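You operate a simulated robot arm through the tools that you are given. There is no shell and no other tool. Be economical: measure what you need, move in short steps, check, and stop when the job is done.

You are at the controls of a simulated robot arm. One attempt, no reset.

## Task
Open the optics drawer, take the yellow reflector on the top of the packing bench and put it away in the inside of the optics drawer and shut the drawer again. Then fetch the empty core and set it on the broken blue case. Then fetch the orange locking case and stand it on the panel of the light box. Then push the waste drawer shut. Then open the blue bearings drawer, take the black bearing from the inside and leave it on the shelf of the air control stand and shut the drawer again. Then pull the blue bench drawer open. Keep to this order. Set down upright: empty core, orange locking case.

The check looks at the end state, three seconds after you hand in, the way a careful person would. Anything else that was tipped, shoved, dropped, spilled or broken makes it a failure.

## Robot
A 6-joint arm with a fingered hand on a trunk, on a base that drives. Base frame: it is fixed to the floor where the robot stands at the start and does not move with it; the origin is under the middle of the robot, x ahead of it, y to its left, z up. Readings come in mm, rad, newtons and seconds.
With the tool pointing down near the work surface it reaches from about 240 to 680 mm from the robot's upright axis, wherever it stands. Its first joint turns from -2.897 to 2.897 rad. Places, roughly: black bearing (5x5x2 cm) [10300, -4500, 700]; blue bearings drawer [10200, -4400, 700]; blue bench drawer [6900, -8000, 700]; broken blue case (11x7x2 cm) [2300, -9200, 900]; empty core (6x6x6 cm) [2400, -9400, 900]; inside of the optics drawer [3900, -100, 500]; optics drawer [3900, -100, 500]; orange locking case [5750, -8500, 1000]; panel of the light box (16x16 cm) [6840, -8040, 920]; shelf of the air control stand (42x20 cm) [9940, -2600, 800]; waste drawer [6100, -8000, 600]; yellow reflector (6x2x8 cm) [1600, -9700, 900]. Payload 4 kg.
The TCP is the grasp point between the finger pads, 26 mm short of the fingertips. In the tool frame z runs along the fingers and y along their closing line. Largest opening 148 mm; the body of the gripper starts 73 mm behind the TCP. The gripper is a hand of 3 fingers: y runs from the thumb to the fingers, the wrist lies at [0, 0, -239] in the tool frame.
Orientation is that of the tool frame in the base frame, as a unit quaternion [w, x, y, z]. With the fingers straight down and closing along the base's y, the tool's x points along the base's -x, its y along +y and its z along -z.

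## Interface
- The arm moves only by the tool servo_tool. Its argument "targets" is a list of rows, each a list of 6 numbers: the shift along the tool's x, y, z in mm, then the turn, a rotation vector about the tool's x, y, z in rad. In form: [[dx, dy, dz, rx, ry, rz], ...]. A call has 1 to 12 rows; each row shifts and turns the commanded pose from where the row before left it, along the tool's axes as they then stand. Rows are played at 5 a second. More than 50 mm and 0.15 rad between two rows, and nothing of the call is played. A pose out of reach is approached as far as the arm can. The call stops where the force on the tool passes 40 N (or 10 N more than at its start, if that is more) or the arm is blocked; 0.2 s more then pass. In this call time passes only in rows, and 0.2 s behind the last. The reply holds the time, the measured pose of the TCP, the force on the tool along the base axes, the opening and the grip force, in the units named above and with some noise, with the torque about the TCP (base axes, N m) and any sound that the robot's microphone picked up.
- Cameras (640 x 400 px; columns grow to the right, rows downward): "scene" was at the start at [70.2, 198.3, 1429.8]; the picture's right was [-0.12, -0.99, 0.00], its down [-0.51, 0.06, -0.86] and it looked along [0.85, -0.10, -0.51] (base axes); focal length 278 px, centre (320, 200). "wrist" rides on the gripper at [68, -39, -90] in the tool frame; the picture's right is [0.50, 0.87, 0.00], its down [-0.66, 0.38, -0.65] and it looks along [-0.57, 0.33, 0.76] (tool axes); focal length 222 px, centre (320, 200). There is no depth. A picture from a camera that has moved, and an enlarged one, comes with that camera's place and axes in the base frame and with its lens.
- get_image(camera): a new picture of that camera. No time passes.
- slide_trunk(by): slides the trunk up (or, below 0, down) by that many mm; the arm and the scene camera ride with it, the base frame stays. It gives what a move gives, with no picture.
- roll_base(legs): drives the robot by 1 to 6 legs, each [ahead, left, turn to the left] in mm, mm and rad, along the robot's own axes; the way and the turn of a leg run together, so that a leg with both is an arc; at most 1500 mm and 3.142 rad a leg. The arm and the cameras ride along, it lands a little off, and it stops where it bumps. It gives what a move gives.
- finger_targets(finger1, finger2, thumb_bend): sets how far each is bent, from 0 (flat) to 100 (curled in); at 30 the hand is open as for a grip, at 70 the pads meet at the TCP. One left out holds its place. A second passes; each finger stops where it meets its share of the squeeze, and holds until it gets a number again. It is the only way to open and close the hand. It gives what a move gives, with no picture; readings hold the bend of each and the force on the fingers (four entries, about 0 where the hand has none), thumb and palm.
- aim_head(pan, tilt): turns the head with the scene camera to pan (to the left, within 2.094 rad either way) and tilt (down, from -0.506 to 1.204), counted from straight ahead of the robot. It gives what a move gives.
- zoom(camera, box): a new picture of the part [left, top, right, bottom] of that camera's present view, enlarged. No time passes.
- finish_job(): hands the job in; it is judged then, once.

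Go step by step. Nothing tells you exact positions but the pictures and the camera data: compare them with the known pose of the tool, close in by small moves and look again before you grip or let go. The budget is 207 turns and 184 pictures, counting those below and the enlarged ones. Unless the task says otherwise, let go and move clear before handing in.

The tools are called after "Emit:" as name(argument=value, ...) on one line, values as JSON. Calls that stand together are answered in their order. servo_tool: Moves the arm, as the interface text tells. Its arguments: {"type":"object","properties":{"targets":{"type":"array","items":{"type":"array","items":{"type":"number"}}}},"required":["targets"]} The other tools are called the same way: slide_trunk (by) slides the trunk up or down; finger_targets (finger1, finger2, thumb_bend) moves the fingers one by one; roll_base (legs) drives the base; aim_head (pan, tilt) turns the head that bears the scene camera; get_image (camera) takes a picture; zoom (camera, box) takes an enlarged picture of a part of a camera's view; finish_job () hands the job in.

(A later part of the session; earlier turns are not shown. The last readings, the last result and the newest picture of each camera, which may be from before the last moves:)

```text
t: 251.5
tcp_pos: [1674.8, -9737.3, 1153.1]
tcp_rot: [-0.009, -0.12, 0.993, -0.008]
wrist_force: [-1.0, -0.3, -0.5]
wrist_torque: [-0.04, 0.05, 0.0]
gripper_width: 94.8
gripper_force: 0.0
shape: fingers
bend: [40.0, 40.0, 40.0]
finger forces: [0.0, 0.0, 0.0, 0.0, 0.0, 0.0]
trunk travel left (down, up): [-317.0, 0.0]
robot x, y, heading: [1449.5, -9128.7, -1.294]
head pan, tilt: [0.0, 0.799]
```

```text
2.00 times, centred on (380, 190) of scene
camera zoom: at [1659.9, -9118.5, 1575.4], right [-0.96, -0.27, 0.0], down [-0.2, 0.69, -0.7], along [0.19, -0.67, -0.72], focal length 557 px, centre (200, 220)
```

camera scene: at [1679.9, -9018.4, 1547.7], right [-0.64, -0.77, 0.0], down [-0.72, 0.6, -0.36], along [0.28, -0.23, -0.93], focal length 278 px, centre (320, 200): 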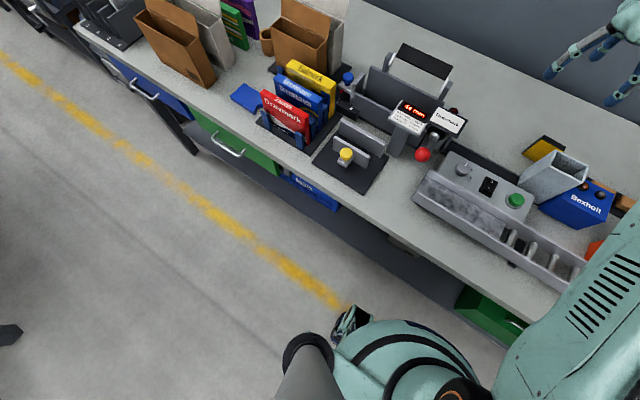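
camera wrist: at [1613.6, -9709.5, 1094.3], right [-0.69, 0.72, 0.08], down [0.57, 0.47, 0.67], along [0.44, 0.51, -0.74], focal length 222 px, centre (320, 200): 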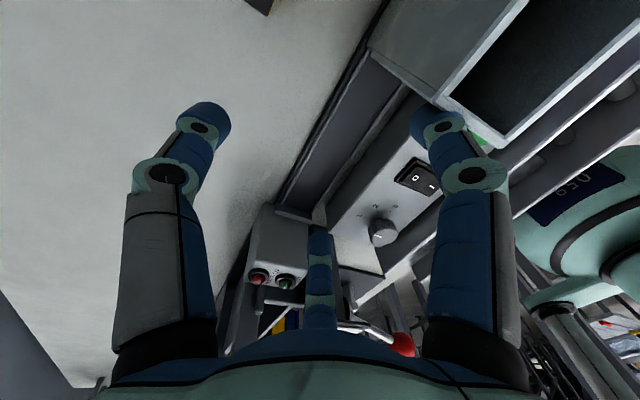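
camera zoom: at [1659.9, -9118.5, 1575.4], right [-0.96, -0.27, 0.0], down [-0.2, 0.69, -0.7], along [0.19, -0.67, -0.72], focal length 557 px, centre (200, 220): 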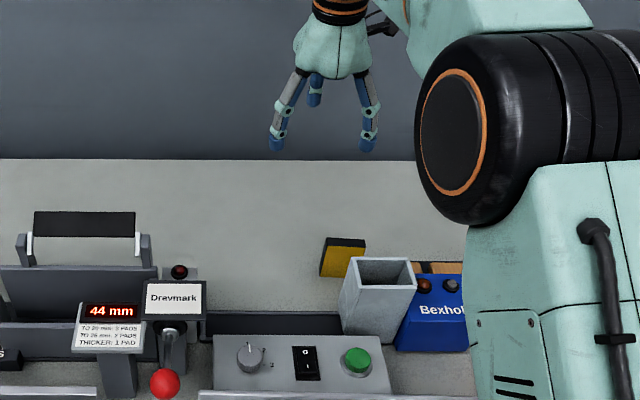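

Emit:
servo_tool(targets=[[30, 20, 0, 0, 0, -0.035], [30, 20, 0, 0, 0, 0], [0, 0, 40, 0, 0, 0]])

Emit:
get_image(camera="wrist")

Emit:
zoom(camera="scene", box=[220, 90, 540, 290])

```text
t: 252.3
tcp_pos: [1663.7, -9686.4, 1106.3]
tcp_rot: [-0.011, -0.132, 0.991, -0.009]
wrist_force: [-0.5, -0.6, 0.3]
wrist_torque: [0.04, 0.02, 0.03]
gripper_width: 94.9
gripper_force: 0.1
shape: fingers
bend: [40.0, 40.0, 40.0]
finger forces: [0.0, 0.0, 0.1, 0.1, 0.0, 0.1]
out of reach, approached as far as the arm can: row 1, 2, 3
trunk travel left (down, up): [-317.0, 0.0]
robot x, y, heading: [1445.1, -9127.5, -1.295]
head pan, tilt: [0.0, 0.799]
```

```text
126 pictures are left
camera wrist: at [1612.1, -9741.5, 1199.1], right [-0.71, 0.7, 0.0], down [0.55, 0.55, 0.63], along [0.45, 0.45, -0.77], focal length 222 px, centre (320, 200)
```

wrist: 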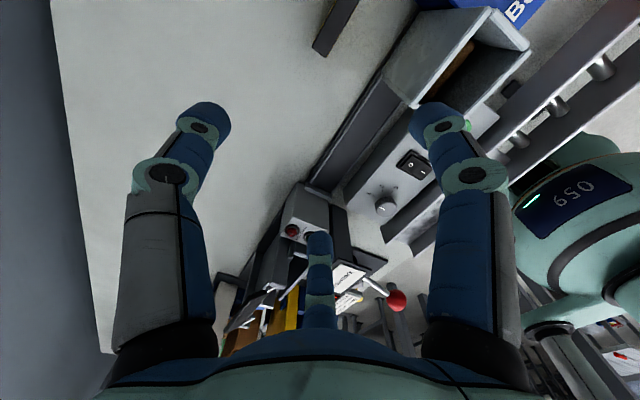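

```text
2.00 times, centred on (380, 190) of scene
camera zoom: at [1660.5, -9119.6, 1575.4], right [-0.96, -0.27, 0.0], down [-0.2, 0.69, -0.7], along [0.19, -0.67, -0.72], focal length 557 px, centre (200, 220)
```

zoom: 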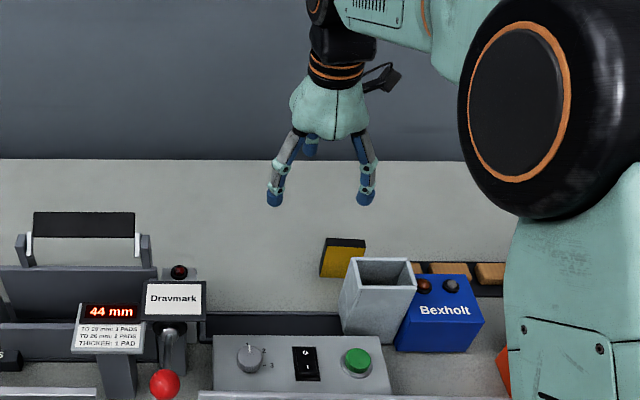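

Emit:
roll_base(legs=[[6, -60, 0]])

Emit:
get_image(camera="wrist")

Emit:
zoom(camera="scene", box=[180, 90, 500, 290])

```text
t: 253.5
tcp_pos: [1610.0, -9707.9, 1106.7]
tcp_rot: [-0.011, -0.134, 0.991, -0.009]
wrist_force: [0.2, 0.4, -0.1]
wrist_torque: [-0.02, 0.0, -0.03]
gripper_width: 94.7
gripper_force: 0.0
shape: fingers
bend: [40.0, 40.0, 40.0]
finger forces: [0.0, 0.1, 0.0, 0.0, 0.0, 0.0]
trunk travel left (down, up): [-317.0, 0.0]
robot x, y, heading: [1390.8, -9150.3, -1.293]
head pan, tilt: [0.0, 0.799]
```

```text
124 pictures are left
camera wrist: at [1557.8, -9762.2, 1199.4], right [-0.71, 0.7, 0.0], down [0.54, 0.55, 0.63], along [0.44, 0.45, -0.77], focal length 222 px, centre (320, 200)
```

wrist: 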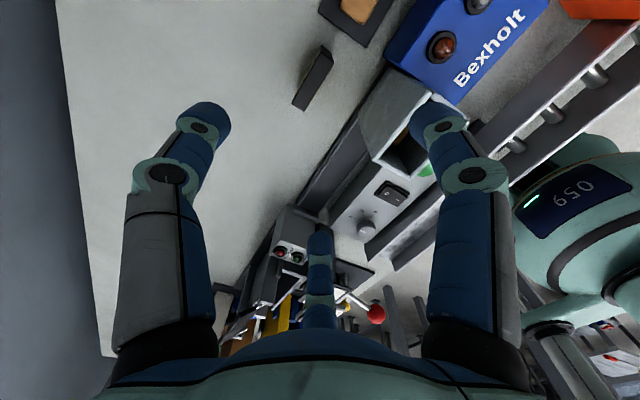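

```text
2.00 times, centred on (340, 190) of scene
camera zoom: at [1604.4, -9139.8, 1575.5], right [-0.96, -0.28, 0.0], down [-0.2, 0.69, -0.7], along [0.19, -0.67, -0.72], focal length 557 px, centre (280, 220)
```

zoom: 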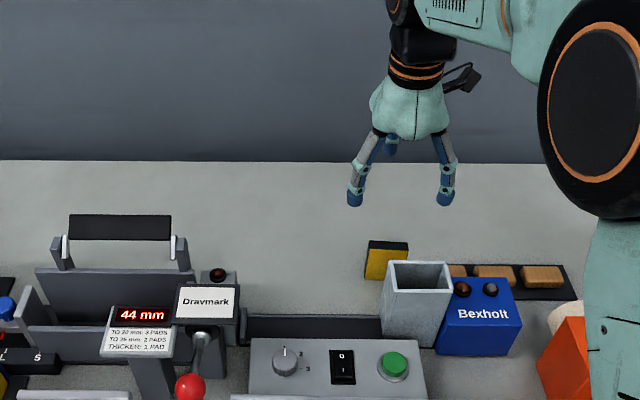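

Emit:
roll_base(legs=[[20, -19, 0]])

Emit:
get_image(camera="wrist")

```text
t: 254.4
tcp_pos: [1598.2, -9730.0, 1107.3]
tcp_rot: [-0.011, -0.134, 0.991, -0.008]
wrist_force: [0.7, -0.3, 0.6]
wrist_torque: [-0.02, -0.03, 0.0]
gripper_width: 94.8
gripper_force: 0.0
shape: fingers
bend: [40.0, 40.0, 40.0]
finger forces: [0.0, 0.0, 0.0, 0.0, 0.0, 0.1]
trunk travel left (down, up): [-317.0, 0.0]
robot x, y, heading: [1376.0, -9174.1, -1.295]
head pan, tilt: [0.0, 0.799]
```

```text
122 pictures are left
camera wrist: at [1545.2, -9785.7, 1199.1], right [-0.71, 0.7, 0.0], down [0.54, 0.55, 0.63], along [0.44, 0.45, -0.77], focal length 222 px, centre (320, 200)
```

wrist: 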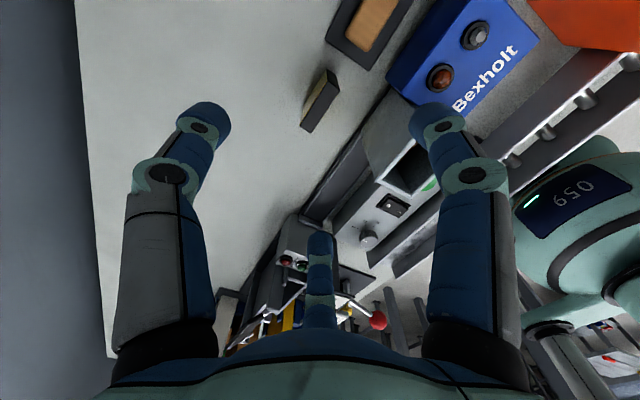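

Emit:
servo_tool(targets=[[0, 0, 45, 0, 0, 0], [0, 0, 45, 0, 0, 0], [0, 0, 30, 0, 0, 0]])

Emit:
get_image(camera="wrist")

Emit:
zoom(camera="scene", box=[220, 90, 460, 240])

```text
t: 255.2
tcp_pos: [1596.2, -9731.5, 986.3]
tcp_rot: [-0.011, -0.133, 0.991, -0.008]
wrist_force: [0.0, -0.1, -0.1]
wrist_torque: [-0.03, 0.0, 0.02]
gripper_width: 94.9
gripper_force: 0.0
shape: fingers
bend: [40.0, 40.0, 40.0]
finger forces: [0.1, 0.1, 0.1, 0.0, 0.0, 0.0]
trunk travel left (down, up): [-317.0, 0.0]
robot x, y, heading: [1378.1, -9175.0, -1.294]
head pan, tilt: [0.0, 0.799]
```

```text
121 pictures are left
camera wrist: at [1542.8, -9785.7, 1078.9], right [-0.71, 0.7, 0.0], down [0.54, 0.55, 0.63], along [0.44, 0.45, -0.77], focal length 222 px, centre (320, 200)
```

wrist: 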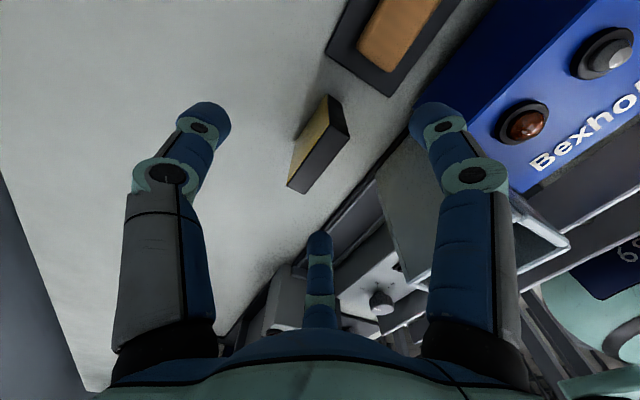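

```text
2.67 times, centred on (340, 165) of scene
camera zoom: at [1592.6, -9163.5, 1575.4], right [-0.96, -0.28, 0.0], down [-0.2, 0.69, -0.7], along [0.19, -0.67, -0.72], focal length 742 px, centre (267, 293)
```

zoom: 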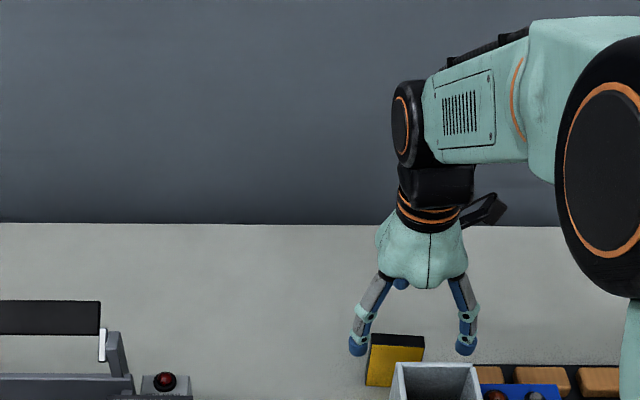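

Emit:
servo_tool(targets=[[3, -3, 25, 0, 0, 0], [0, 0, 25, 0, 0, 0], [0, 0, 22, 0, 0, 0]])

Emit:
get_image(camera="wrist")

```text
t: 256.0
tcp_pos: [1592.4, -9739.5, 915.2]
tcp_rot: [-0.012, -0.133, 0.991, -0.009]
wrist_force: [1.1, -0.3, 2.2]
wrist_torque: [0.06, 0.18, -0.04]
gripper_width: 95.7
gripper_force: 1.4
shape: fingers
bend: [40.0, 40.0, 40.0]
finger forces: [2.6, 0.0, 0.0, 0.1, 0.0, 0.0]
trunk travel left (down, up): [-317.0, 0.0]
robot x, y, heading: [1378.1, -9173.5, -1.292]
head pan, tilt: [0.0, 0.799]
```

```text
119 pictures are left
camera wrist: at [1539.8, -9793.2, 1008.3], right [-0.71, 0.7, 0.0], down [0.54, 0.55, 0.63], along [0.44, 0.45, -0.78], focal length 222 px, centre (320, 200)
```

wrist: 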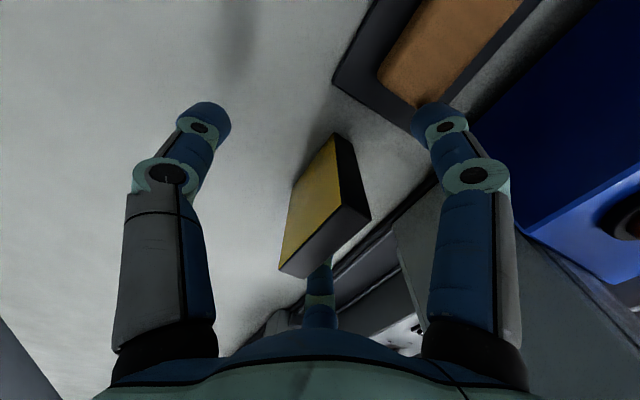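

Emit:
finger_targets(finger1=70, finger2=70, thumb_bend=70)

Emit:
get_image(camera="wrist")

```text
t: 257.0
tcp_pos: [1591.8, -9737.4, 915.7]
tcp_rot: [-0.011, -0.134, 0.991, -0.009]
wrist_force: [-0.2, 0.3, 1.0]
wrist_torque: [-0.01, 0.0, -0.04]
gripper_width: 12.1
gripper_force: 6.7
shape: fingers
bend: [65.0, 65.0, 67.0]
finger forces: [3.9, 4.5, 0.0, 0.0, 5.0, 0.0]
trunk travel left (down, up): [-317.0, 0.0]
robot x, y, heading: [1379.6, -9172.8, -1.29]
head pan, tilt: [0.0, 0.799]
```

```text
118 pictures are left
camera wrist: at [1539.7, -9793.0, 1008.0], right [-0.71, 0.7, 0.0], down [0.54, 0.55, 0.63], along [0.44, 0.45, -0.77], focal length 222 px, centre (320, 200)
```

wrist: 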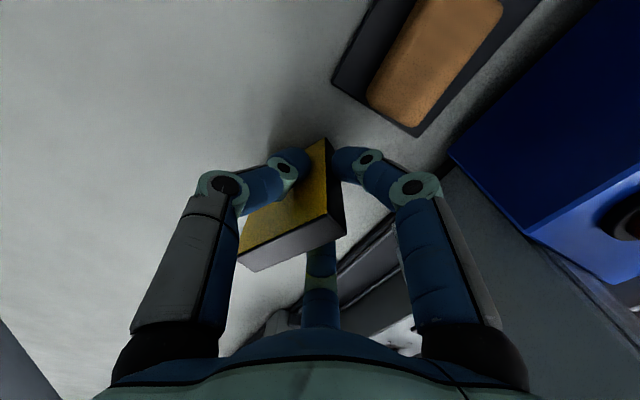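

The reflector is gripped. I'll lift it and check.

Emit:
servo_tool(targets=[[0, 0, -40, 0, 0, 0], [0, 0, -45, 0, 0, 0], [0, 0, -45, 0, 0, 0], [0, 0, -45, 0, 0, 0]])

Emit:
get_image(camera="wrist")

Emit:
get_image(camera="scene")

```text
t: 258.0
tcp_pos: [1596.6, -9731.9, 1087.2]
tcp_rot: [-0.012, -0.133, 0.991, -0.008]
wrist_force: [-0.2, 0.2, -1.0]
wrist_torque: [0.03, 0.01, -0.03]
gripper_width: 12.1
gripper_force: 6.6
shape: fingers
bend: [66.0, 65.0, 67.0]
finger forces: [3.9, 4.3, 0.0, 0.0, 5.0, 0.0]
trunk travel left (down, up): [-317.0, 0.0]
robot x, y, heading: [1380.0, -9171.0, -1.293]
head pan, tilt: [0.0, 0.799]
```

```text
117 pictures are left
camera wrist: at [1544.2, -9786.7, 1180.6], right [-0.71, 0.7, 0.0], down [0.55, 0.55, 0.63], along [0.44, 0.45, -0.78], focal length 222 px, centre (320, 200)
```

wrist: 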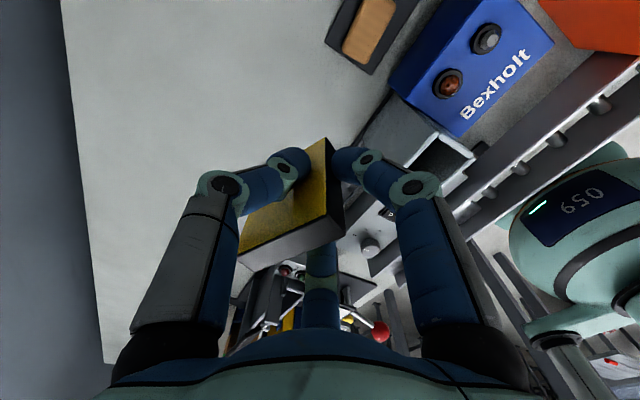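

```text
116 pictures are left
camera scene: at [1592.2, -9163.1, 1575.5], right [-0.96, -0.28, 0.0], down [-0.2, 0.69, -0.7], along [0.19, -0.67, -0.72], focal length 278 px, centre (320, 200)
```

scene: 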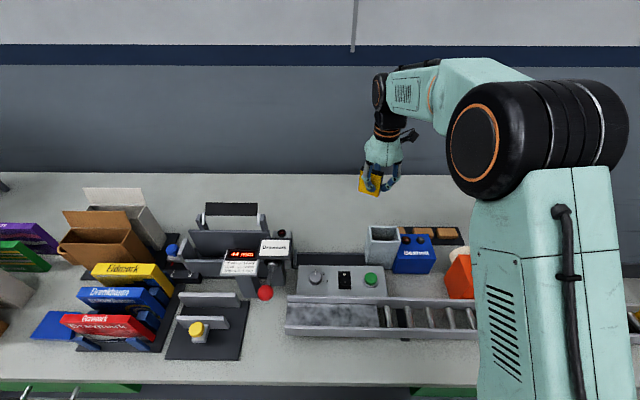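

Emit:
servo_tool(targets=[[0, 45, -15, 0, 0, 0], [0, 45, -15, 0, 0, 0], [0, 45, 0, 0, 0, 0], [0, 45, 0, 0, 0, 0]])

Emit:
roll_base(legs=[[-350, 0, 0], [0, 0, 1.57]])

Emit:
aim_head(pan=0, tilt=0.4)

Emit:
get_image(camera="scene")

```text
t: 259.0
tcp_pos: [1547.4, -9558.9, 1117.7]
tcp_rot: [-0.012, -0.133, 0.991, -0.009]
wrist_force: [-0.1, 0.8, -0.1]
wrist_torque: [-0.01, 0.01, 0.0]
gripper_width: 12.1
gripper_force: 6.1
shape: fingers
bend: [66.0, 65.0, 67.0]
finger forces: [3.8, 4.5, 0.1, 0.0, 4.9, 0.1]
trunk travel left (down, up): [-317.0, 0.0]
robot x, y, heading: [1381.6, -9171.8, -1.295]
head pan, tilt: [0.0, 0.799]
```

```text
t: 265.1
tcp_pos: [1668.4, -8667.3, 1117.8]
tcp_rot: [0.002, 0.794, -0.608, 0.015]
wrist_force: [0.2, 0.0, 0.1]
wrist_torque: [-0.04, 0.03, -0.01]
gripper_width: 11.7
gripper_force: 6.8
shape: fingers
bend: [66.0, 65.0, 67.0]
finger forces: [3.7, 4.4, 0.1, 0.0, 4.9, 0.0]
trunk travel left (down, up): [-317.0, 0.0]
robot x, y, heading: [1284.2, -8838.3, 0.276]
head pan, tilt: [0.0, 0.799]
```

```text
t: 266.0
tcp_pos: [1669.5, -8667.6, 1118.1]
tcp_rot: [0.002, 0.794, -0.608, 0.014]
wrist_force: [-0.2, 0.1, -0.3]
wrist_torque: [-0.03, 0.0, -0.01]
gripper_width: 11.6
gripper_force: 6.4
shape: fingers
bend: [66.0, 65.0, 67.0]
finger forces: [3.6, 4.5, 0.0, 0.1, 4.9, 0.0]
trunk travel left (down, up): [-317.0, 0.0]
robot x, y, heading: [1280.9, -8835.2, 0.275]
head pan, tilt: [0.0, 0.4]
```

```text
115 pictures are left
camera scene: at [1282.4, -8618.5, 1610.5], right [0.27, -0.96, 0.0], down [-0.38, -0.11, -0.92], along [0.89, 0.25, -0.39], focal length 278 px, centre (320, 200)
```

scene: 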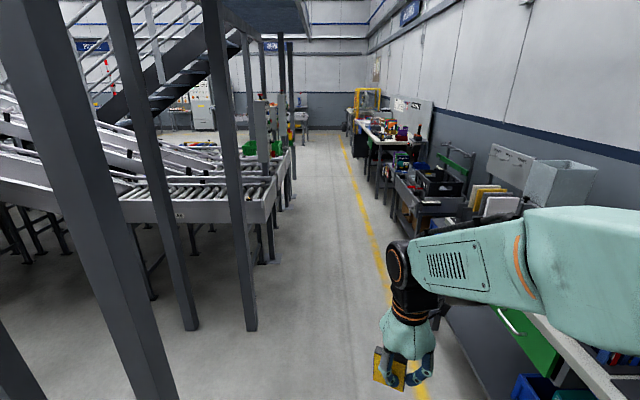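

Emit:
roll_base(legs=[[1500, 0, 0], [1500, 0, 0], [1500, 0, 0]])

```text
t: 287.7
tcp_pos: [6048.0, -7432.3, 1118.9]
tcp_rot: [0.002, 0.789, -0.614, 0.013]
wrist_force: [0.3, 0.4, 0.0]
wrist_torque: [0.01, 0.01, -0.01]
gripper_width: 11.5
gripper_force: 6.3
shape: fingers
bend: [66.0, 65.0, 67.0]
finger forces: [3.5, 4.5, 0.0, 0.0, 4.9, 0.0]
trunk travel left (down, up): [-317.0, 0.0]
robot x, y, heading: [5659.4, -7596.3, 0.26]
head pan, tilt: [0.0, 0.4]
```

Emit:
roll_base(legs=[[600, 0, 0], [0, 0, 1.04], [1500, 0, 0]])

```text
t: 300.8
tcp_pos: [6671.5, -5566.8, 1116.7]
tcp_rot: [-0.005, 0.991, -0.13, 0.013]
wrist_force: [0.8, 0.0, -0.6]
wrist_torque: [0.01, -0.03, -0.04]
gripper_width: 11.1
gripper_force: 6.5
shape: fingers
bend: [66.0, 65.0, 67.0]
finger forces: [3.4, 4.4, 0.0, 0.0, 4.9, 0.0]
trunk travel left (down, up): [-317.0, 0.0]
robot x, y, heading: [6619.7, -5986.5, 1.323]
head pan, tilt: [0.0, 0.4]
```

Emit:
roll_base(legs=[[1500, 0, -0.02], [1500, 0, 0], [1500, 0, 0], [450, 0, 0]])

```text
t: 324.8
tcp_pos: [8304.6, -853.3, 1117.7]
tcp_rot: [-0.005, 0.981, -0.196, 0.013]
wrist_force: [0.3, 0.5, -1.5]
wrist_torque: [-0.01, -0.03, 0.02]
gripper_width: 11.1
gripper_force: 6.1
shape: fingers
bend: [66.0, 65.0, 67.0]
finger forces: [3.3, 4.5, 0.0, 0.0, 4.8, 0.1]
trunk travel left (down, up): [-317.0, 0.0]
robot x, y, heading: [8199.1, -1265.1, 1.184]
head pan, tilt: [0.0, 0.4]
```

Emit:
roll_base(legs=[[0, 0, 0.67], [1500, 0, 0], [1450, 0, 0]])

```text
t: 340.9
tcp_pos: [7319.5, 2022.9, 1118.4]
tcp_rot: [-0.008, 0.994, 0.105, 0.012]
wrist_force: [-0.6, 0.1, -0.5]
wrist_torque: [0.0, -0.01, -0.03]
gripper_width: 11.1
gripper_force: 6.1
shape: fingers
bend: [66.0, 65.0, 67.0]
finger forces: [3.3, 4.4, 0.0, 0.0, 5.0, 0.0]
trunk travel left (down, up): [-317.0, 0.0]
robot x, y, heading: [7466.7, 1626.7, 1.79]
head pan, tilt: [0.0, 0.4]
```

Emit:
roll_base(legs=[[0, 0, 1.21], [870, 0, 0], [0, 0, 0.35], [1000, 0, 0]])

```text
t: 354.4
tcp_pos: [5225.1, 1371.1, 1118.1]
tcp_rot: [-0.013, 0.62, 0.785, 0.002]
wrist_force: [-0.5, 0.2, 0.3]
wrist_torque: [-0.02, -0.03, 0.01]
gripper_width: 10.6
gripper_force: 6.8
shape: fingers
bend: [66.0, 65.0, 67.0]
finger forces: [3.2, 4.5, 0.1, 0.0, 4.9, 0.0]
trunk travel left (down, up): [-317.0, 0.0]
robot x, y, heading: [5618.4, 1529.4, -2.898]
head pan, tilt: [0.0, 0.4]
```

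Emit:
get_image(camera="wrist")

Emit:
roll_base(legs=[[1000, 0, 0], [1040, 0, 0], [0, 0, 1.6]])

Emit:
aim_head(pan=0, tilt=0.7)

Emit:
get_image(camera="scene")

```text
114 pictures are left
camera wrist: at [5173.3, 1424.3, 1210.3], right [0.73, 0.69, 0.0], down [0.53, -0.56, 0.63], along [0.43, -0.46, -0.77], focal length 222 px, centre (320, 200)
```

wrist: 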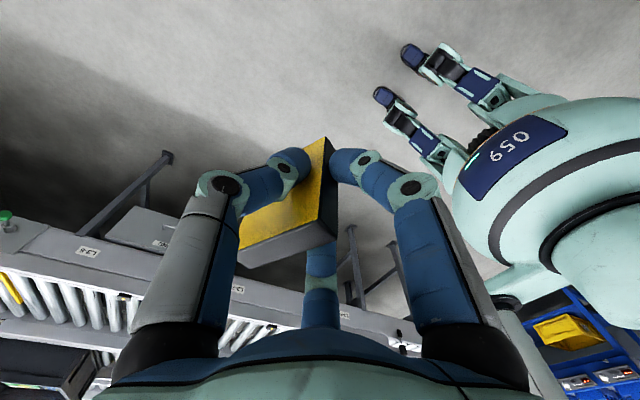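

```text
t: 368.4
tcp_pos: [3813.4, 647.8, 1117.4]
tcp_rot: [-0.011, -0.135, 0.991, -0.008]
wrist_force: [-0.6, 0.2, -0.7]
wrist_torque: [-0.02, -0.01, -0.02]
gripper_width: 10.2
gripper_force: 5.9
shape: fingers
bend: [66.0, 65.0, 67.0]
finger forces: [3.0, 4.4, 0.1, 0.0, 4.9, 0.0]
trunk travel left (down, up): [-317.0, 0.0]
robot x, y, heading: [3644.8, 1033.2, -1.288]
head pan, tilt: [0.0, 0.4]
```

```text
t: 369.2
tcp_pos: [3814.1, 647.1, 1117.2]
tcp_rot: [-0.01, -0.134, 0.991, -0.009]
wrist_force: [-0.4, -0.1, -0.3]
wrist_torque: [-0.01, 0.02, 0.02]
gripper_width: 10.2
gripper_force: 6.1
shape: fingers
bend: [66.0, 65.0, 67.0]
finger forces: [3.1, 4.5, 0.0, 0.1, 4.9, 0.1]
trunk travel left (down, up): [-317.0, 0.0]
robot x, y, heading: [3643.7, 1032.4, -1.289]
head pan, tilt: [0.0, 0.7]
```

```text
113 pictures are left
camera scene: at [3858.8, 1040.5, 1583.7], right [-0.96, -0.28, 0.0], down [-0.18, 0.62, -0.77], along [0.21, -0.74, -0.64], focal length 278 px, centre (320, 200)
```

scene: 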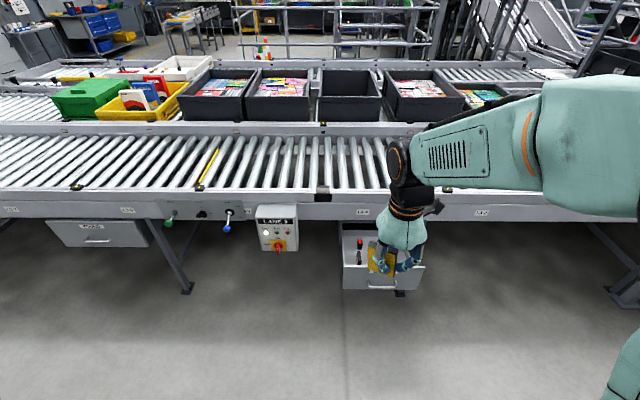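

Emit:
zoom(camera="scene", box=[280, 190, 480, 315])

```text
3.20 times, centred on (380, 252) of scene
camera zoom: at [3858.8, 1040.5, 1583.7], right [-0.96, -0.28, 0.0], down [-0.18, 0.62, -0.77], along [0.21, -0.74, -0.64], focal length 891 px, centre (128, 32)
```

zoom: 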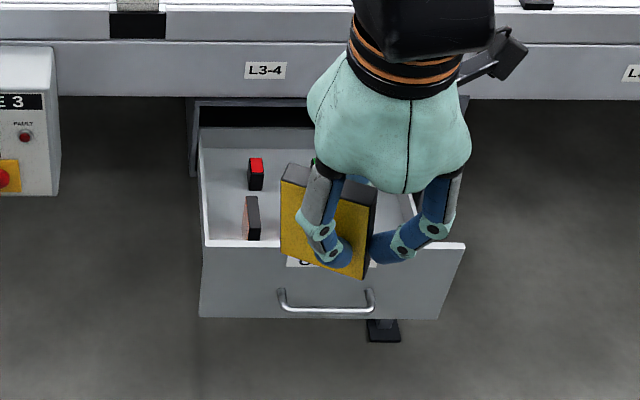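

The right side of the open drawer is free, so I'll line the hand up over about (3730, 126).

Emit:
servo_tool(targets=[[0, -45, 0, 0, 0, 0], [0, -45, 0, 0, 0, 0], [0, -40, 0, 0, 0, 0]])

Emit:
roll_base(legs=[[150, -225, 0], [190, 0, 0]])

Emit:
get_image(camera="wrist")

Emit:
get_image(camera="scene")

```text
t: 370.0
tcp_pos: [3849.9, 519.0, 1119.3]
tcp_rot: [-0.01, -0.133, 0.991, -0.008]
wrist_force: [0.6, -0.2, -1.2]
wrist_torque: [0.01, -0.03, 0.0]
gripper_width: 10.3
gripper_force: 5.5
shape: fingers
bend: [66.0, 65.0, 67.0]
finger forces: [3.0, 4.5, 0.0, 0.0, 4.9, 0.0]
trunk travel left (down, up): [-317.0, 0.0]
robot x, y, heading: [3643.1, 1034.9, -1.295]
head pan, tilt: [0.0, 0.7]
```

```text
t: 373.8
tcp_pos: [3725.1, 126.0, 1119.6]
tcp_rot: [-0.01, -0.134, 0.991, -0.009]
wrist_force: [0.5, -0.5, -0.8]
wrist_torque: [0.03, 0.04, 0.03]
gripper_width: 10.2
gripper_force: 5.5
shape: fingers
bend: [67.0, 65.0, 67.0]
finger forces: [2.9, 4.5, 0.1, 0.0, 4.9, 0.0]
trunk travel left (down, up): [-317.0, 0.0]
robot x, y, heading: [3521.7, 638.0, -1.286]
head pan, tilt: [0.0, 0.7]
```

```text
111 pictures are left
camera wrist: at [3672.0, 70.8, 1211.5], right [-0.71, 0.7, 0.0], down [0.54, 0.55, 0.63], along [0.44, 0.45, -0.77], focal length 222 px, centre (320, 200)
```

wrist: 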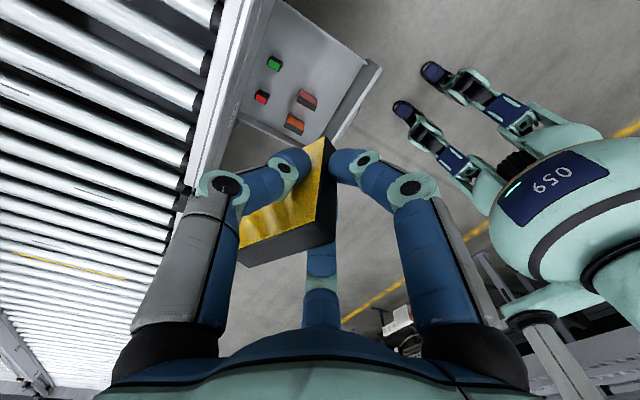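

```text
110 pictures are left
camera scene: at [3735.2, 645.2, 1583.5], right [-0.96, -0.28, 0.0], down [-0.18, 0.62, -0.76], along [0.21, -0.74, -0.64], focal length 278 px, centre (320, 200)
```

scene: 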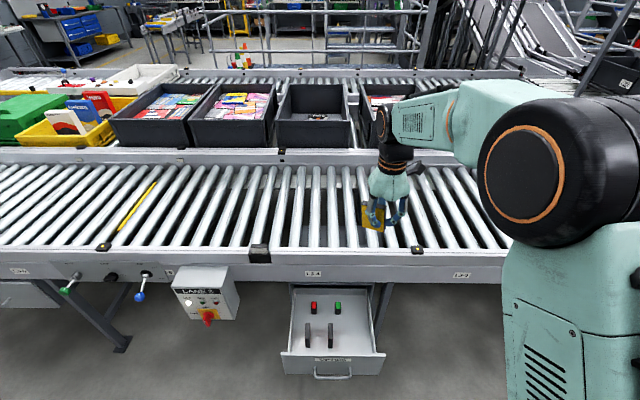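

Emit:
zoom(camera="scene", box=[250, 260, 450, 385])

```text
3.20 times, centred on (350, 322) of scene
camera zoom: at [3735.2, 645.2, 1583.5], right [-0.96, -0.28, 0.0], down [-0.18, 0.62, -0.76], along [0.21, -0.74, -0.64], focal length 891 px, centre (224, -192)
```

zoom: 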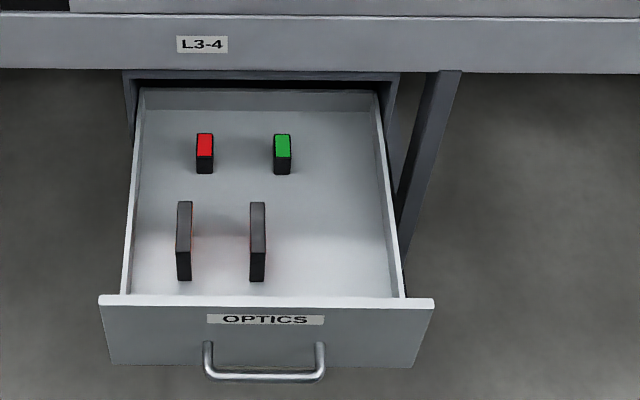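

Emit:
servo_tool(targets=[[-35, 0, 0, 0, 0, 0]])

Emit:
slide_trunk(by=-317)

Emit:
get_image(camera="wrist")

Emit:
get_image(camera="scene")

```text
t: 374.2
tcp_pos: [3758.7, 136.9, 1121.5]
tcp_rot: [-0.011, -0.133, 0.991, -0.009]
wrist_force: [-0.3, 0.9, -1.3]
wrist_torque: [0.01, 0.06, -0.01]
gripper_width: 10.2
gripper_force: 5.8
shape: fingers
bend: [67.0, 65.0, 67.0]
finger forces: [3.0, 4.5, 0.0, 0.0, 4.9, 0.1]
trunk travel left (down, up): [-317.0, 0.0]
robot x, y, heading: [3518.3, 636.5, -1.29]
head pan, tilt: [0.0, 0.7]
```

```text
t: 377.4
tcp_pos: [3758.2, 136.1, 801.6]
tcp_rot: [-0.011, -0.134, 0.991, -0.009]
wrist_force: [-0.3, 0.1, -0.6]
wrist_torque: [0.01, 0.03, 0.01]
gripper_width: 10.1
gripper_force: 6.3
shape: fingers
bend: [67.0, 65.0, 67.0]
finger forces: [2.9, 4.4, 0.0, 0.1, 5.0, 0.1]
trunk travel left (down, up): [0.0, 317.0]
robot x, y, heading: [3524.7, 639.8, -1.294]
head pan, tilt: [0.0, 0.7]
```

```text
108 pictures are left
camera wrist: at [3705.7, 80.3, 894.4], right [-0.71, 0.7, 0.0], down [0.54, 0.55, 0.63], along [0.44, 0.45, -0.77], focal length 222 px, centre (320, 200)
```

wrist: 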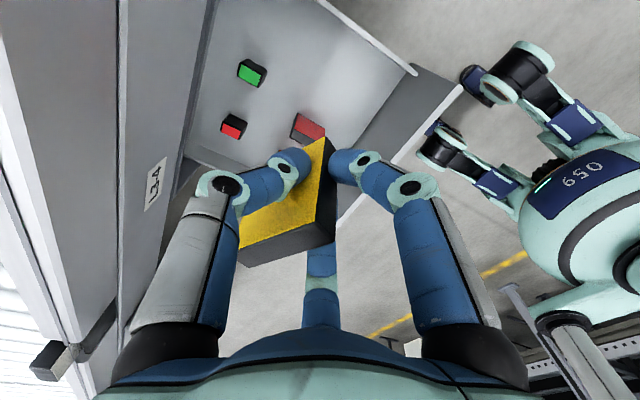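

```text
107 pictures are left
camera scene: at [3750.6, 591.3, 1264.0], right [-0.96, -0.28, 0.0], down [-0.18, 0.62, -0.76], along [0.21, -0.74, -0.64], focal length 278 px, centre (320, 200)
```

scene: 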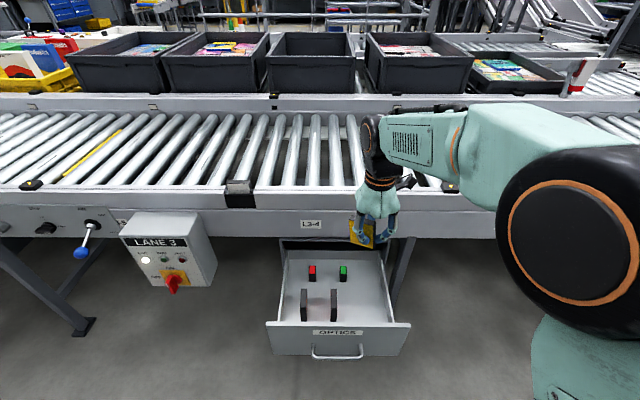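

Emit:
servo_tool(targets=[[0, 0, 45, 0, 0, 0], [0, 0, 45, 0, 0, 0], [0, 0, 45, 0, 0, 0], [0, 0, 45, 0, 0, 0]])

Emit:
get_image(camera="wrist")

Emit:
zoom(camera="scene", box=[240, 210, 440, 335])

```text
t: 378.4
tcp_pos: [3755.1, 130.2, 624.6]
tcp_rot: [-0.011, -0.135, 0.991, -0.009]
wrist_force: [1.1, -1.2, -0.3]
wrist_torque: [-0.02, 0.0, 0.0]
gripper_width: 10.2
gripper_force: 6.1
shape: fingers
bend: [67.0, 65.0, 67.0]
finger forces: [3.0, 4.6, 0.0, 0.0, 4.9, 0.0]
trunk travel left (down, up): [0.0, 317.0]
robot x, y, heading: [3517.7, 640.9, -1.29]
head pan, tilt: [0.0, 0.7]
```

```text
106 pictures are left
camera wrist: at [3702.4, 75.4, 715.4], right [-0.71, 0.7, 0.0], down [0.54, 0.55, 0.63], along [0.44, 0.45, -0.77], focal length 222 px, centre (320, 200)
```

wrist: 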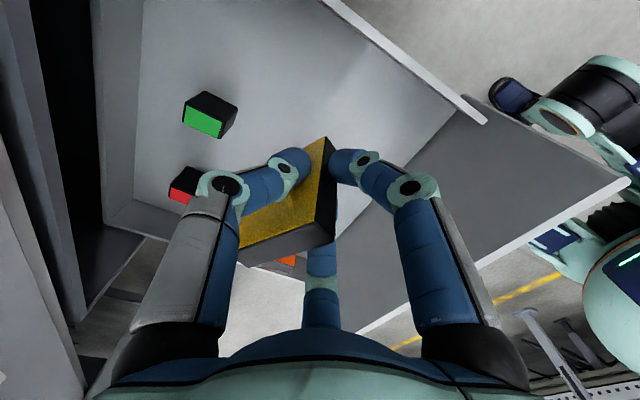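

```text
3.20 times, centred on (340, 272) of scene
camera zoom: at [3750.7, 591.0, 1263.9], right [-0.96, -0.28, 0.0], down [-0.18, 0.62, -0.76], along [0.21, -0.74, -0.64], focal length 891 px, centre (256, -32)
```

zoom: 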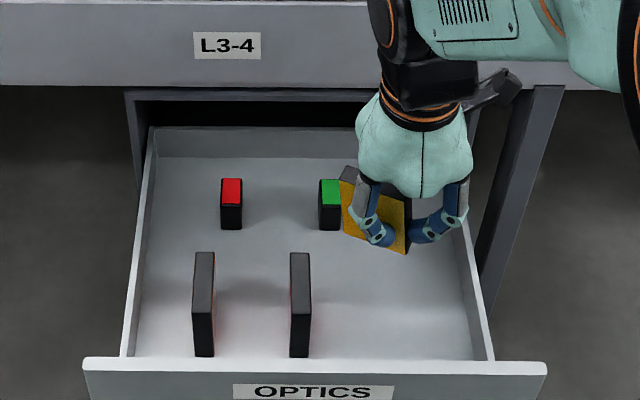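

Emit:
servo_tool(targets=[[-6, 3, 30, 0, 0, 0], [0, 0, 30, 0, 0, 0], [0, 0, 22, 0, 0, 0]])

Emit:
get_image(camera="wrist")

Emit:
zoom(camera="scene", box=[240, 210, 440, 335])

```text
t: 379.2
tcp_pos: [3758.0, 136.3, 538.3]
tcp_rot: [-0.011, -0.133, 0.991, -0.008]
wrist_force: [-0.4, 0.1, -0.5]
wrist_torque: [-0.01, 0.04, 0.02]
gripper_width: 10.3
gripper_force: 6.2
shape: fingers
bend: [67.0, 65.0, 67.0]
finger forces: [2.9, 4.5, 0.0, 0.0, 4.9, 0.1]
trunk travel left (down, up): [0.0, 317.0]
robot x, y, heading: [3521.1, 643.7, -1.294]
head pan, tilt: [0.0, 0.7]
```

```text
104 pictures are left
camera wrist: at [3704.3, 80.8, 631.2], right [-0.71, 0.7, 0.0], down [0.54, 0.55, 0.63], along [0.44, 0.45, -0.77], focal length 222 px, centre (320, 200)
```

wrist: 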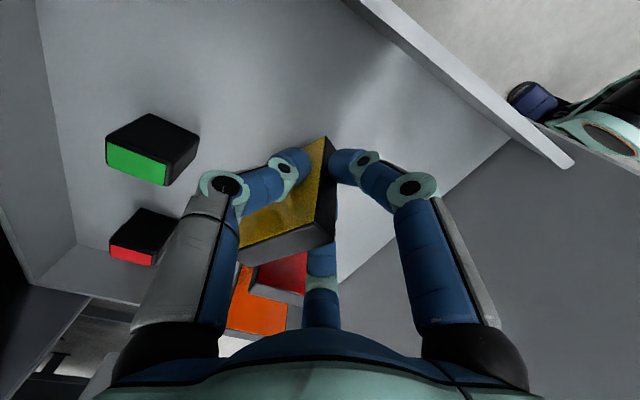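

```text
3.20 times, centred on (340, 272) of scene
camera zoom: at [3750.6, 591.1, 1263.9], right [-0.96, -0.28, 0.0], down [-0.18, 0.62, -0.76], along [0.21, -0.74, -0.64], focal length 891 px, centre (256, -32)
```

zoom: 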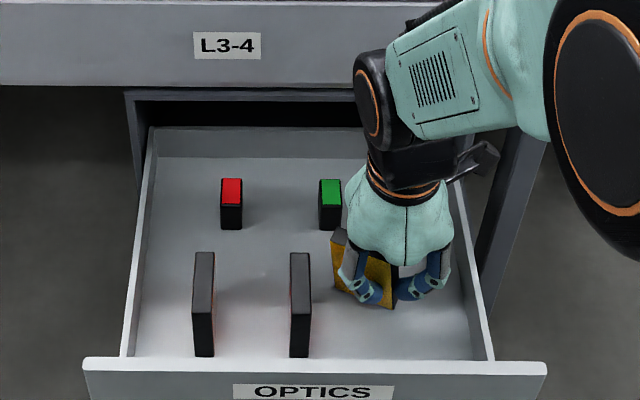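

Emit:
servo_tool(targets=[[0, 0, 8, 0, 0, 0], [0, 0, 8, 0, 0, 0]])

Emit:
zoom(camera="scene", box=[290, 250, 410, 325])

```text
t: 379.8
tcp_pos: [3757.0, 133.9, 525.3]
tcp_rot: [-0.011, -0.134, 0.991, -0.01]
wrist_force: [-2.9, 0.1, 13.9]
wrist_torque: [-0.02, 0.06, -0.03]
gripper_width: 9.4
gripper_force: 10.5
shape: fingers
bend: [67.0, 65.0, 68.0]
finger forces: [4.8, 6.9, 0.0, 0.0, 8.2, 0.0]
trunk travel left (down, up): [0.0, 317.0]
robot x, y, heading: [3517.2, 641.1, -1.292]
head pan, tilt: [0.0, 0.7]
```

```text
5.33 times, centred on (350, 288) of scene
camera zoom: at [3749.9, 592.3, 1264.2], right [-0.96, -0.28, 0.0], down [-0.18, 0.62, -0.77], along [0.21, -0.74, -0.64], focal length 1484 px, centre (160, -267)
```

zoom: 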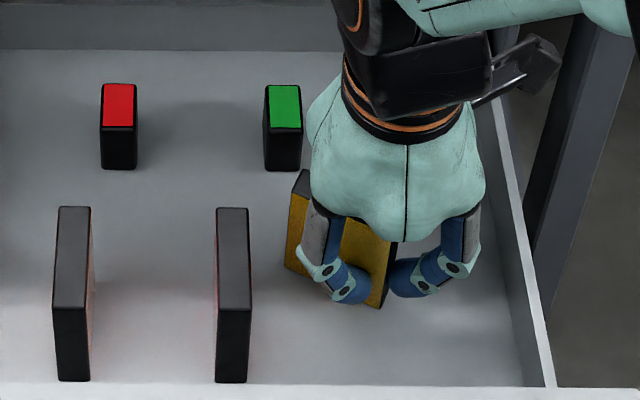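

Emit:
servo_tool(targets=[[0, 0, -2, 0, 0, 0]])

Emit:
finger_targets(finger1=57, finger2=57, thumb_bend=57)

Emit:
finger_targets(finger1=44, finger2=44, thumb_bend=44)

Emit:
get_image(camera="wrist")

```text
t: 380.2
tcp_pos: [3756.2, 134.1, 525.4]
tcp_rot: [-0.011, -0.133, 0.991, -0.009]
wrist_force: [-2.8, -2.3, 7.2]
wrist_torque: [-0.08, 0.02, -0.02]
gripper_width: 9.8
gripper_force: 8.8
shape: fingers
bend: [67.0, 65.0, 68.0]
finger forces: [4.0, 5.6, 0.0, 0.1, 8.4, 0.0]
trunk travel left (down, up): [0.0, 317.0]
robot x, y, heading: [3516.6, 641.9, -1.289]
head pan, tilt: [0.0, 0.7]
```

```text
t: 381.2
tcp_pos: [3756.7, 133.5, 525.2]
tcp_rot: [-0.011, -0.133, 0.991, -0.008]
wrist_force: [-0.5, -0.4, -0.6]
wrist_torque: [0.0, 0.01, -0.01]
gripper_width: 42.0
gripper_force: 0.0
shape: fingers
bend: [56.0, 56.0, 56.0]
finger forces: [0.0, 0.0, 0.0, 0.0, 0.0, 0.0]
trunk travel left (down, up): [0.0, 317.0]
robot x, y, heading: [3520.1, 641.5, -1.293]
head pan, tilt: [0.0, 0.7]
```

```text
t: 382.2
tcp_pos: [3756.4, 134.4, 525.8]
tcp_rot: [-0.011, -0.134, 0.991, -0.009]
wrist_force: [0.4, 0.2, 0.2]
wrist_torque: [0.01, 0.0, 0.02]
gripper_width: 81.8
gripper_force: 0.1
shape: fingers
bend: [44.0, 44.0, 44.0]
finger forces: [0.0, 0.0, 0.0, 0.0, 0.0, 0.0]
trunk travel left (down, up): [0.0, 317.0]
robot x, y, heading: [3518.3, 638.3, -1.293]
head pan, tilt: [0.0, 0.7]
```

```text
101 pictures are left
camera wrist: at [3704.6, 79.3, 617.3], right [-0.71, 0.7, 0.0], down [0.54, 0.55, 0.63], along [0.44, 0.45, -0.77], focal length 222 px, centre (320, 200)
```

wrist: 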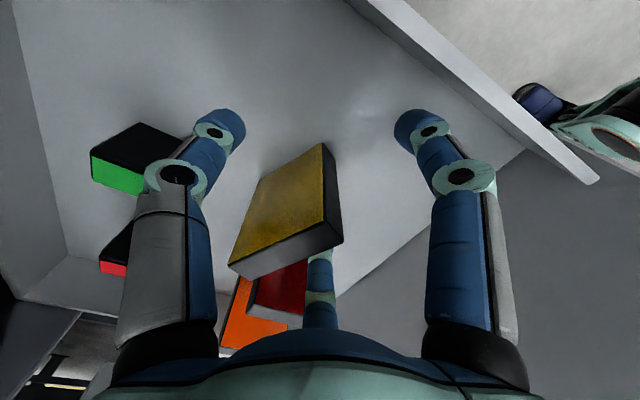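

The reflector stands in the drawer, released. I'll lift the hand clear.

Emit:
servo_tool(targets=[[0, 0, -40, 0, 0, 0], [0, 0, -45, 0, 0, 0], [0, 0, -45, 0, 0, 0], [0, 0, -45, 0, 0, 0]])

Emit:
roll_base(legs=[[-450, 60, 0]])

Emit:
get_image(camera="scene")

```text
t: 383.2
tcp_pos: [3761.4, 138.0, 702.1]
tcp_rot: [-0.011, -0.134, 0.991, -0.008]
wrist_force: [0.6, 0.3, -0.8]
wrist_torque: [0.02, 0.02, 0.05]
gripper_width: 81.5
gripper_force: 0.1
shape: fingers
bend: [44.0, 44.0, 44.0]
finger forces: [0.0, 0.0, 0.0, 0.0, 0.0, 0.0]
trunk travel left (down, up): [0.0, 317.0]
robot x, y, heading: [3520.5, 642.9, -1.29]
head pan, tilt: [0.0, 0.7]
```

```text
t: 385.9
tcp_pos: [3700.5, 578.8, 702.6]
tcp_rot: [-0.011, -0.135, 0.991, -0.009]
wrist_force: [-0.3, 0.8, -0.1]
wrist_torque: [-0.01, -0.01, -0.01]
gripper_width: 81.7
gripper_force: 0.0
shape: fingers
bend: [44.0, 44.0, 44.0]
finger forces: [0.0, 0.0, 0.0, 0.0, 0.1, 0.1]
trunk travel left (down, up): [0.0, 317.0]
robot x, y, heading: [3457.5, 1083.6, -1.29]
head pan, tilt: [0.0, 0.7]
```

```text
100 pictures are left
camera scene: at [3687.8, 1032.6, 1264.0], right [-0.96, -0.28, 0.0], down [-0.18, 0.62, -0.77], along [0.21, -0.73, -0.64], focal length 278 px, centre (320, 200)
```

scene: 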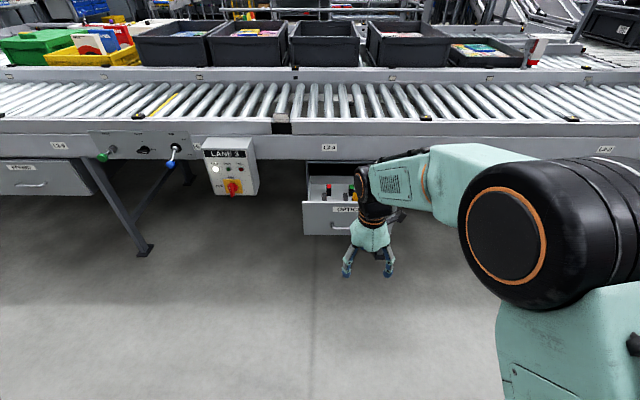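

Emit:
servo_tool(targets=[[0, 0, 0, 0.131, 0, 0], [0, 0, 0, 0.131, 0, 0], [0, 0, 0, 0.131, 0, 0], [0, 0, 0, 0.131, 0, 0], [0, 0, 0, 0.131, 0, 0], [0, 0, 0, 0.131, 0, 0], [0, 0, 0, 0.131, 0, 0], [0, 0, 0, 0.131, 0, 0], [0, 0, 0, 0.131, 0, 0], [0, 0, 0, 0.131, 0, 0], [0, 0, 0, 0.131, 0, 0], [0, 0, 0, 0.13, 0, 0]])

Emit:
finger_targets(finger1=72, finger2=72, thumb_bend=72)

Emit:
get_image(camera="scene")

```text
t: 388.5
tcp_pos: [3692.5, 576.5, 702.0]
tcp_rot: [0.075, -0.107, 0.716, -0.686]
wrist_force: [0.1, 0.0, -0.6]
wrist_torque: [0.01, 0.03, -0.03]
gripper_width: 81.7
gripper_force: 0.1
shape: fingers
bend: [44.0, 44.0, 44.0]
finger forces: [0.1, 0.0, 0.0, 0.0, 0.0, 0.0]
out of reach, approached as far as the arm can: row 5, 6
trunk travel left (down, up): [0.0, 317.0]
robot x, y, heading: [3458.3, 1079.8, -1.284]
head pan, tilt: [0.0, 0.7]
```

```text
t: 389.5
tcp_pos: [3694.0, 576.8, 701.0]
tcp_rot: [0.075, -0.106, 0.716, -0.685]
wrist_force: [-0.5, -0.5, -0.5]
wrist_torque: [0.01, -0.04, -0.02]
gripper_width: 0.1
gripper_force: 0.0
shape: fingers
bend: [71.0, 71.0, 71.0]
finger forces: [0.0, 0.0, 0.0, 0.0, 0.1, 0.0]
trunk travel left (down, up): [0.0, 317.0]
robot x, y, heading: [3458.6, 1082.0, -1.288]
head pan, tilt: [0.0, 0.7]
```

```text
99 pictures are left
camera scene: at [3687.8, 1032.5, 1264.0], right [-0.96, -0.28, 0.0], down [-0.18, 0.62, -0.76], along [0.21, -0.73, -0.64], focal length 278 px, centre (320, 200)
```

scene: 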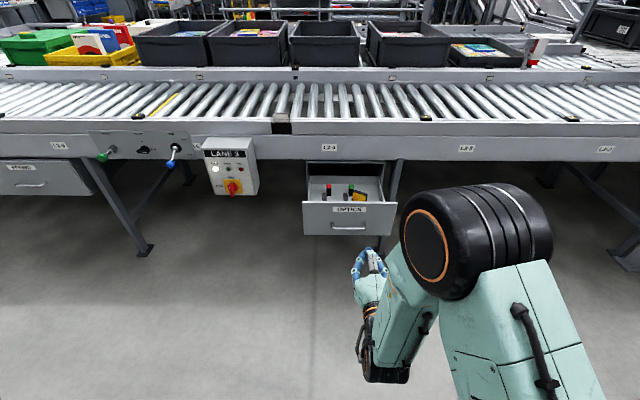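

Emit:
servo_tool(targets=[[-8, 43, 0, 0, 0, 0], [-8, 43, 0, 0, 0, 0], [0, 43, 0, 0, 0, 0]])

Emit:
roll_base(legs=[[330, 0, 0]])

Emit:
get_image(camera="wrist")

Emit:
get_image(camera="scene")

```text
t: 390.3
tcp_pos: [3703.2, 581.8, 574.0]
tcp_rot: [0.077, -0.107, 0.715, -0.686]
wrist_force: [-0.1, 0.5, 0.6]
wrist_torque: [-0.04, -0.01, -0.01]
gripper_width: 0.0
gripper_force: 0.2
shape: fingers
bend: [71.0, 71.0, 71.0]
finger forces: [0.0, 0.0, 0.0, 0.1, 0.0, 0.1]
trunk travel left (down, up): [0.0, 317.0]
robot x, y, heading: [3455.4, 1081.8, -1.287]
head pan, tilt: [0.0, 0.7]
```

```text
t: 392.4
tcp_pos: [3793.9, 270.2, 574.7]
tcp_rot: [0.076, -0.108, 0.716, -0.685]
wrist_force: [-0.7, 0.0, -0.1]
wrist_torque: [0.01, 0.01, 0.04]
gripper_width: 0.1
gripper_force: 0.1
shape: fingers
bend: [71.0, 71.0, 71.0]
finger forces: [0.1, 0.0, 0.0, 0.0, 0.0, 0.0]
trunk travel left (down, up): [0.0, 317.0]
robot x, y, heading: [3544.2, 769.7, -1.29]
head pan, tilt: [0.0, 0.7]
```

```text
98 pictures are left
camera wrist: at [3708.2, 338.3, 620.2], right [-0.53, -0.1, -0.84], down [0.45, 0.81, -0.37], along [0.72, -0.57, -0.38], focal length 222 px, centre (320, 200)
```

wrist: 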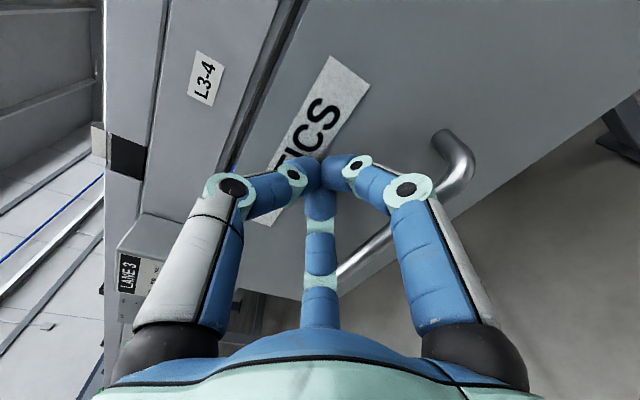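

```text
97 pictures are left
camera scene: at [3778.3, 721.5, 1264.0], right [-0.96, -0.28, 0.0], down [-0.18, 0.62, -0.76], along [0.21, -0.73, -0.64], focal length 278 px, centre (320, 200)
```

scene: 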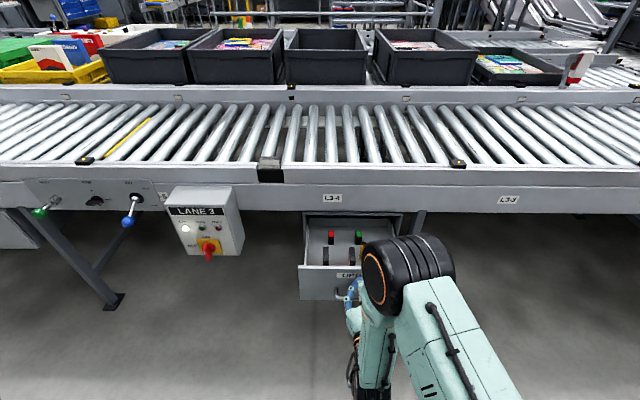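

Emit:
roll_base(legs=[[190, 0, 0]])

Emit:
get_image(camera="wrist")

Emit:
get_image(camera="scene")

```text
t: 394.0
tcp_pos: [3847.7, 85.1, 574.0]
tcp_rot: [0.077, -0.108, 0.716, -0.686]
wrist_force: [-0.5, -0.5, -0.7]
wrist_torque: [0.0, -0.01, 0.0]
gripper_width: 0.2
gripper_force: 0.1
shape: fingers
bend: [71.0, 71.0, 71.0]
finger forces: [0.1, 0.0, 0.0, 0.1, 0.0, 0.1]
trunk travel left (down, up): [0.0, 317.0]
robot x, y, heading: [3600.9, 585.5, -1.288]
head pan, tilt: [0.0, 0.7]
```

```text
96 pictures are left
camera wrist: at [3761.8, 152.5, 620.2], right [-0.53, -0.1, -0.84], down [0.45, 0.81, -0.37], along [0.72, -0.57, -0.38], focal length 222 px, centre (320, 200)
```

wrist: 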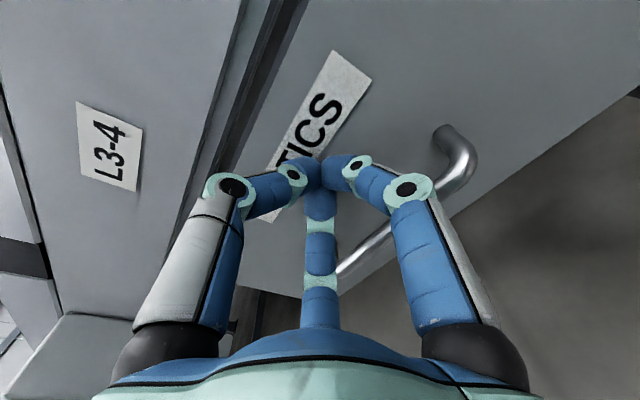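

```text
95 pictures are left
camera scene: at [3832.2, 535.6, 1263.9], right [-0.96, -0.28, 0.0], down [-0.18, 0.62, -0.76], along [0.21, -0.73, -0.64], focal length 278 px, centre (320, 200)
```

scene: 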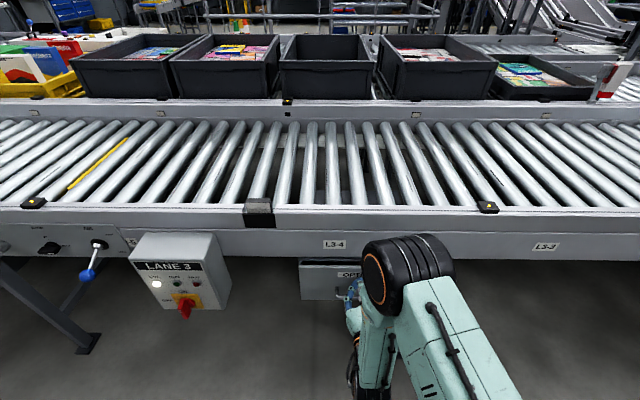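

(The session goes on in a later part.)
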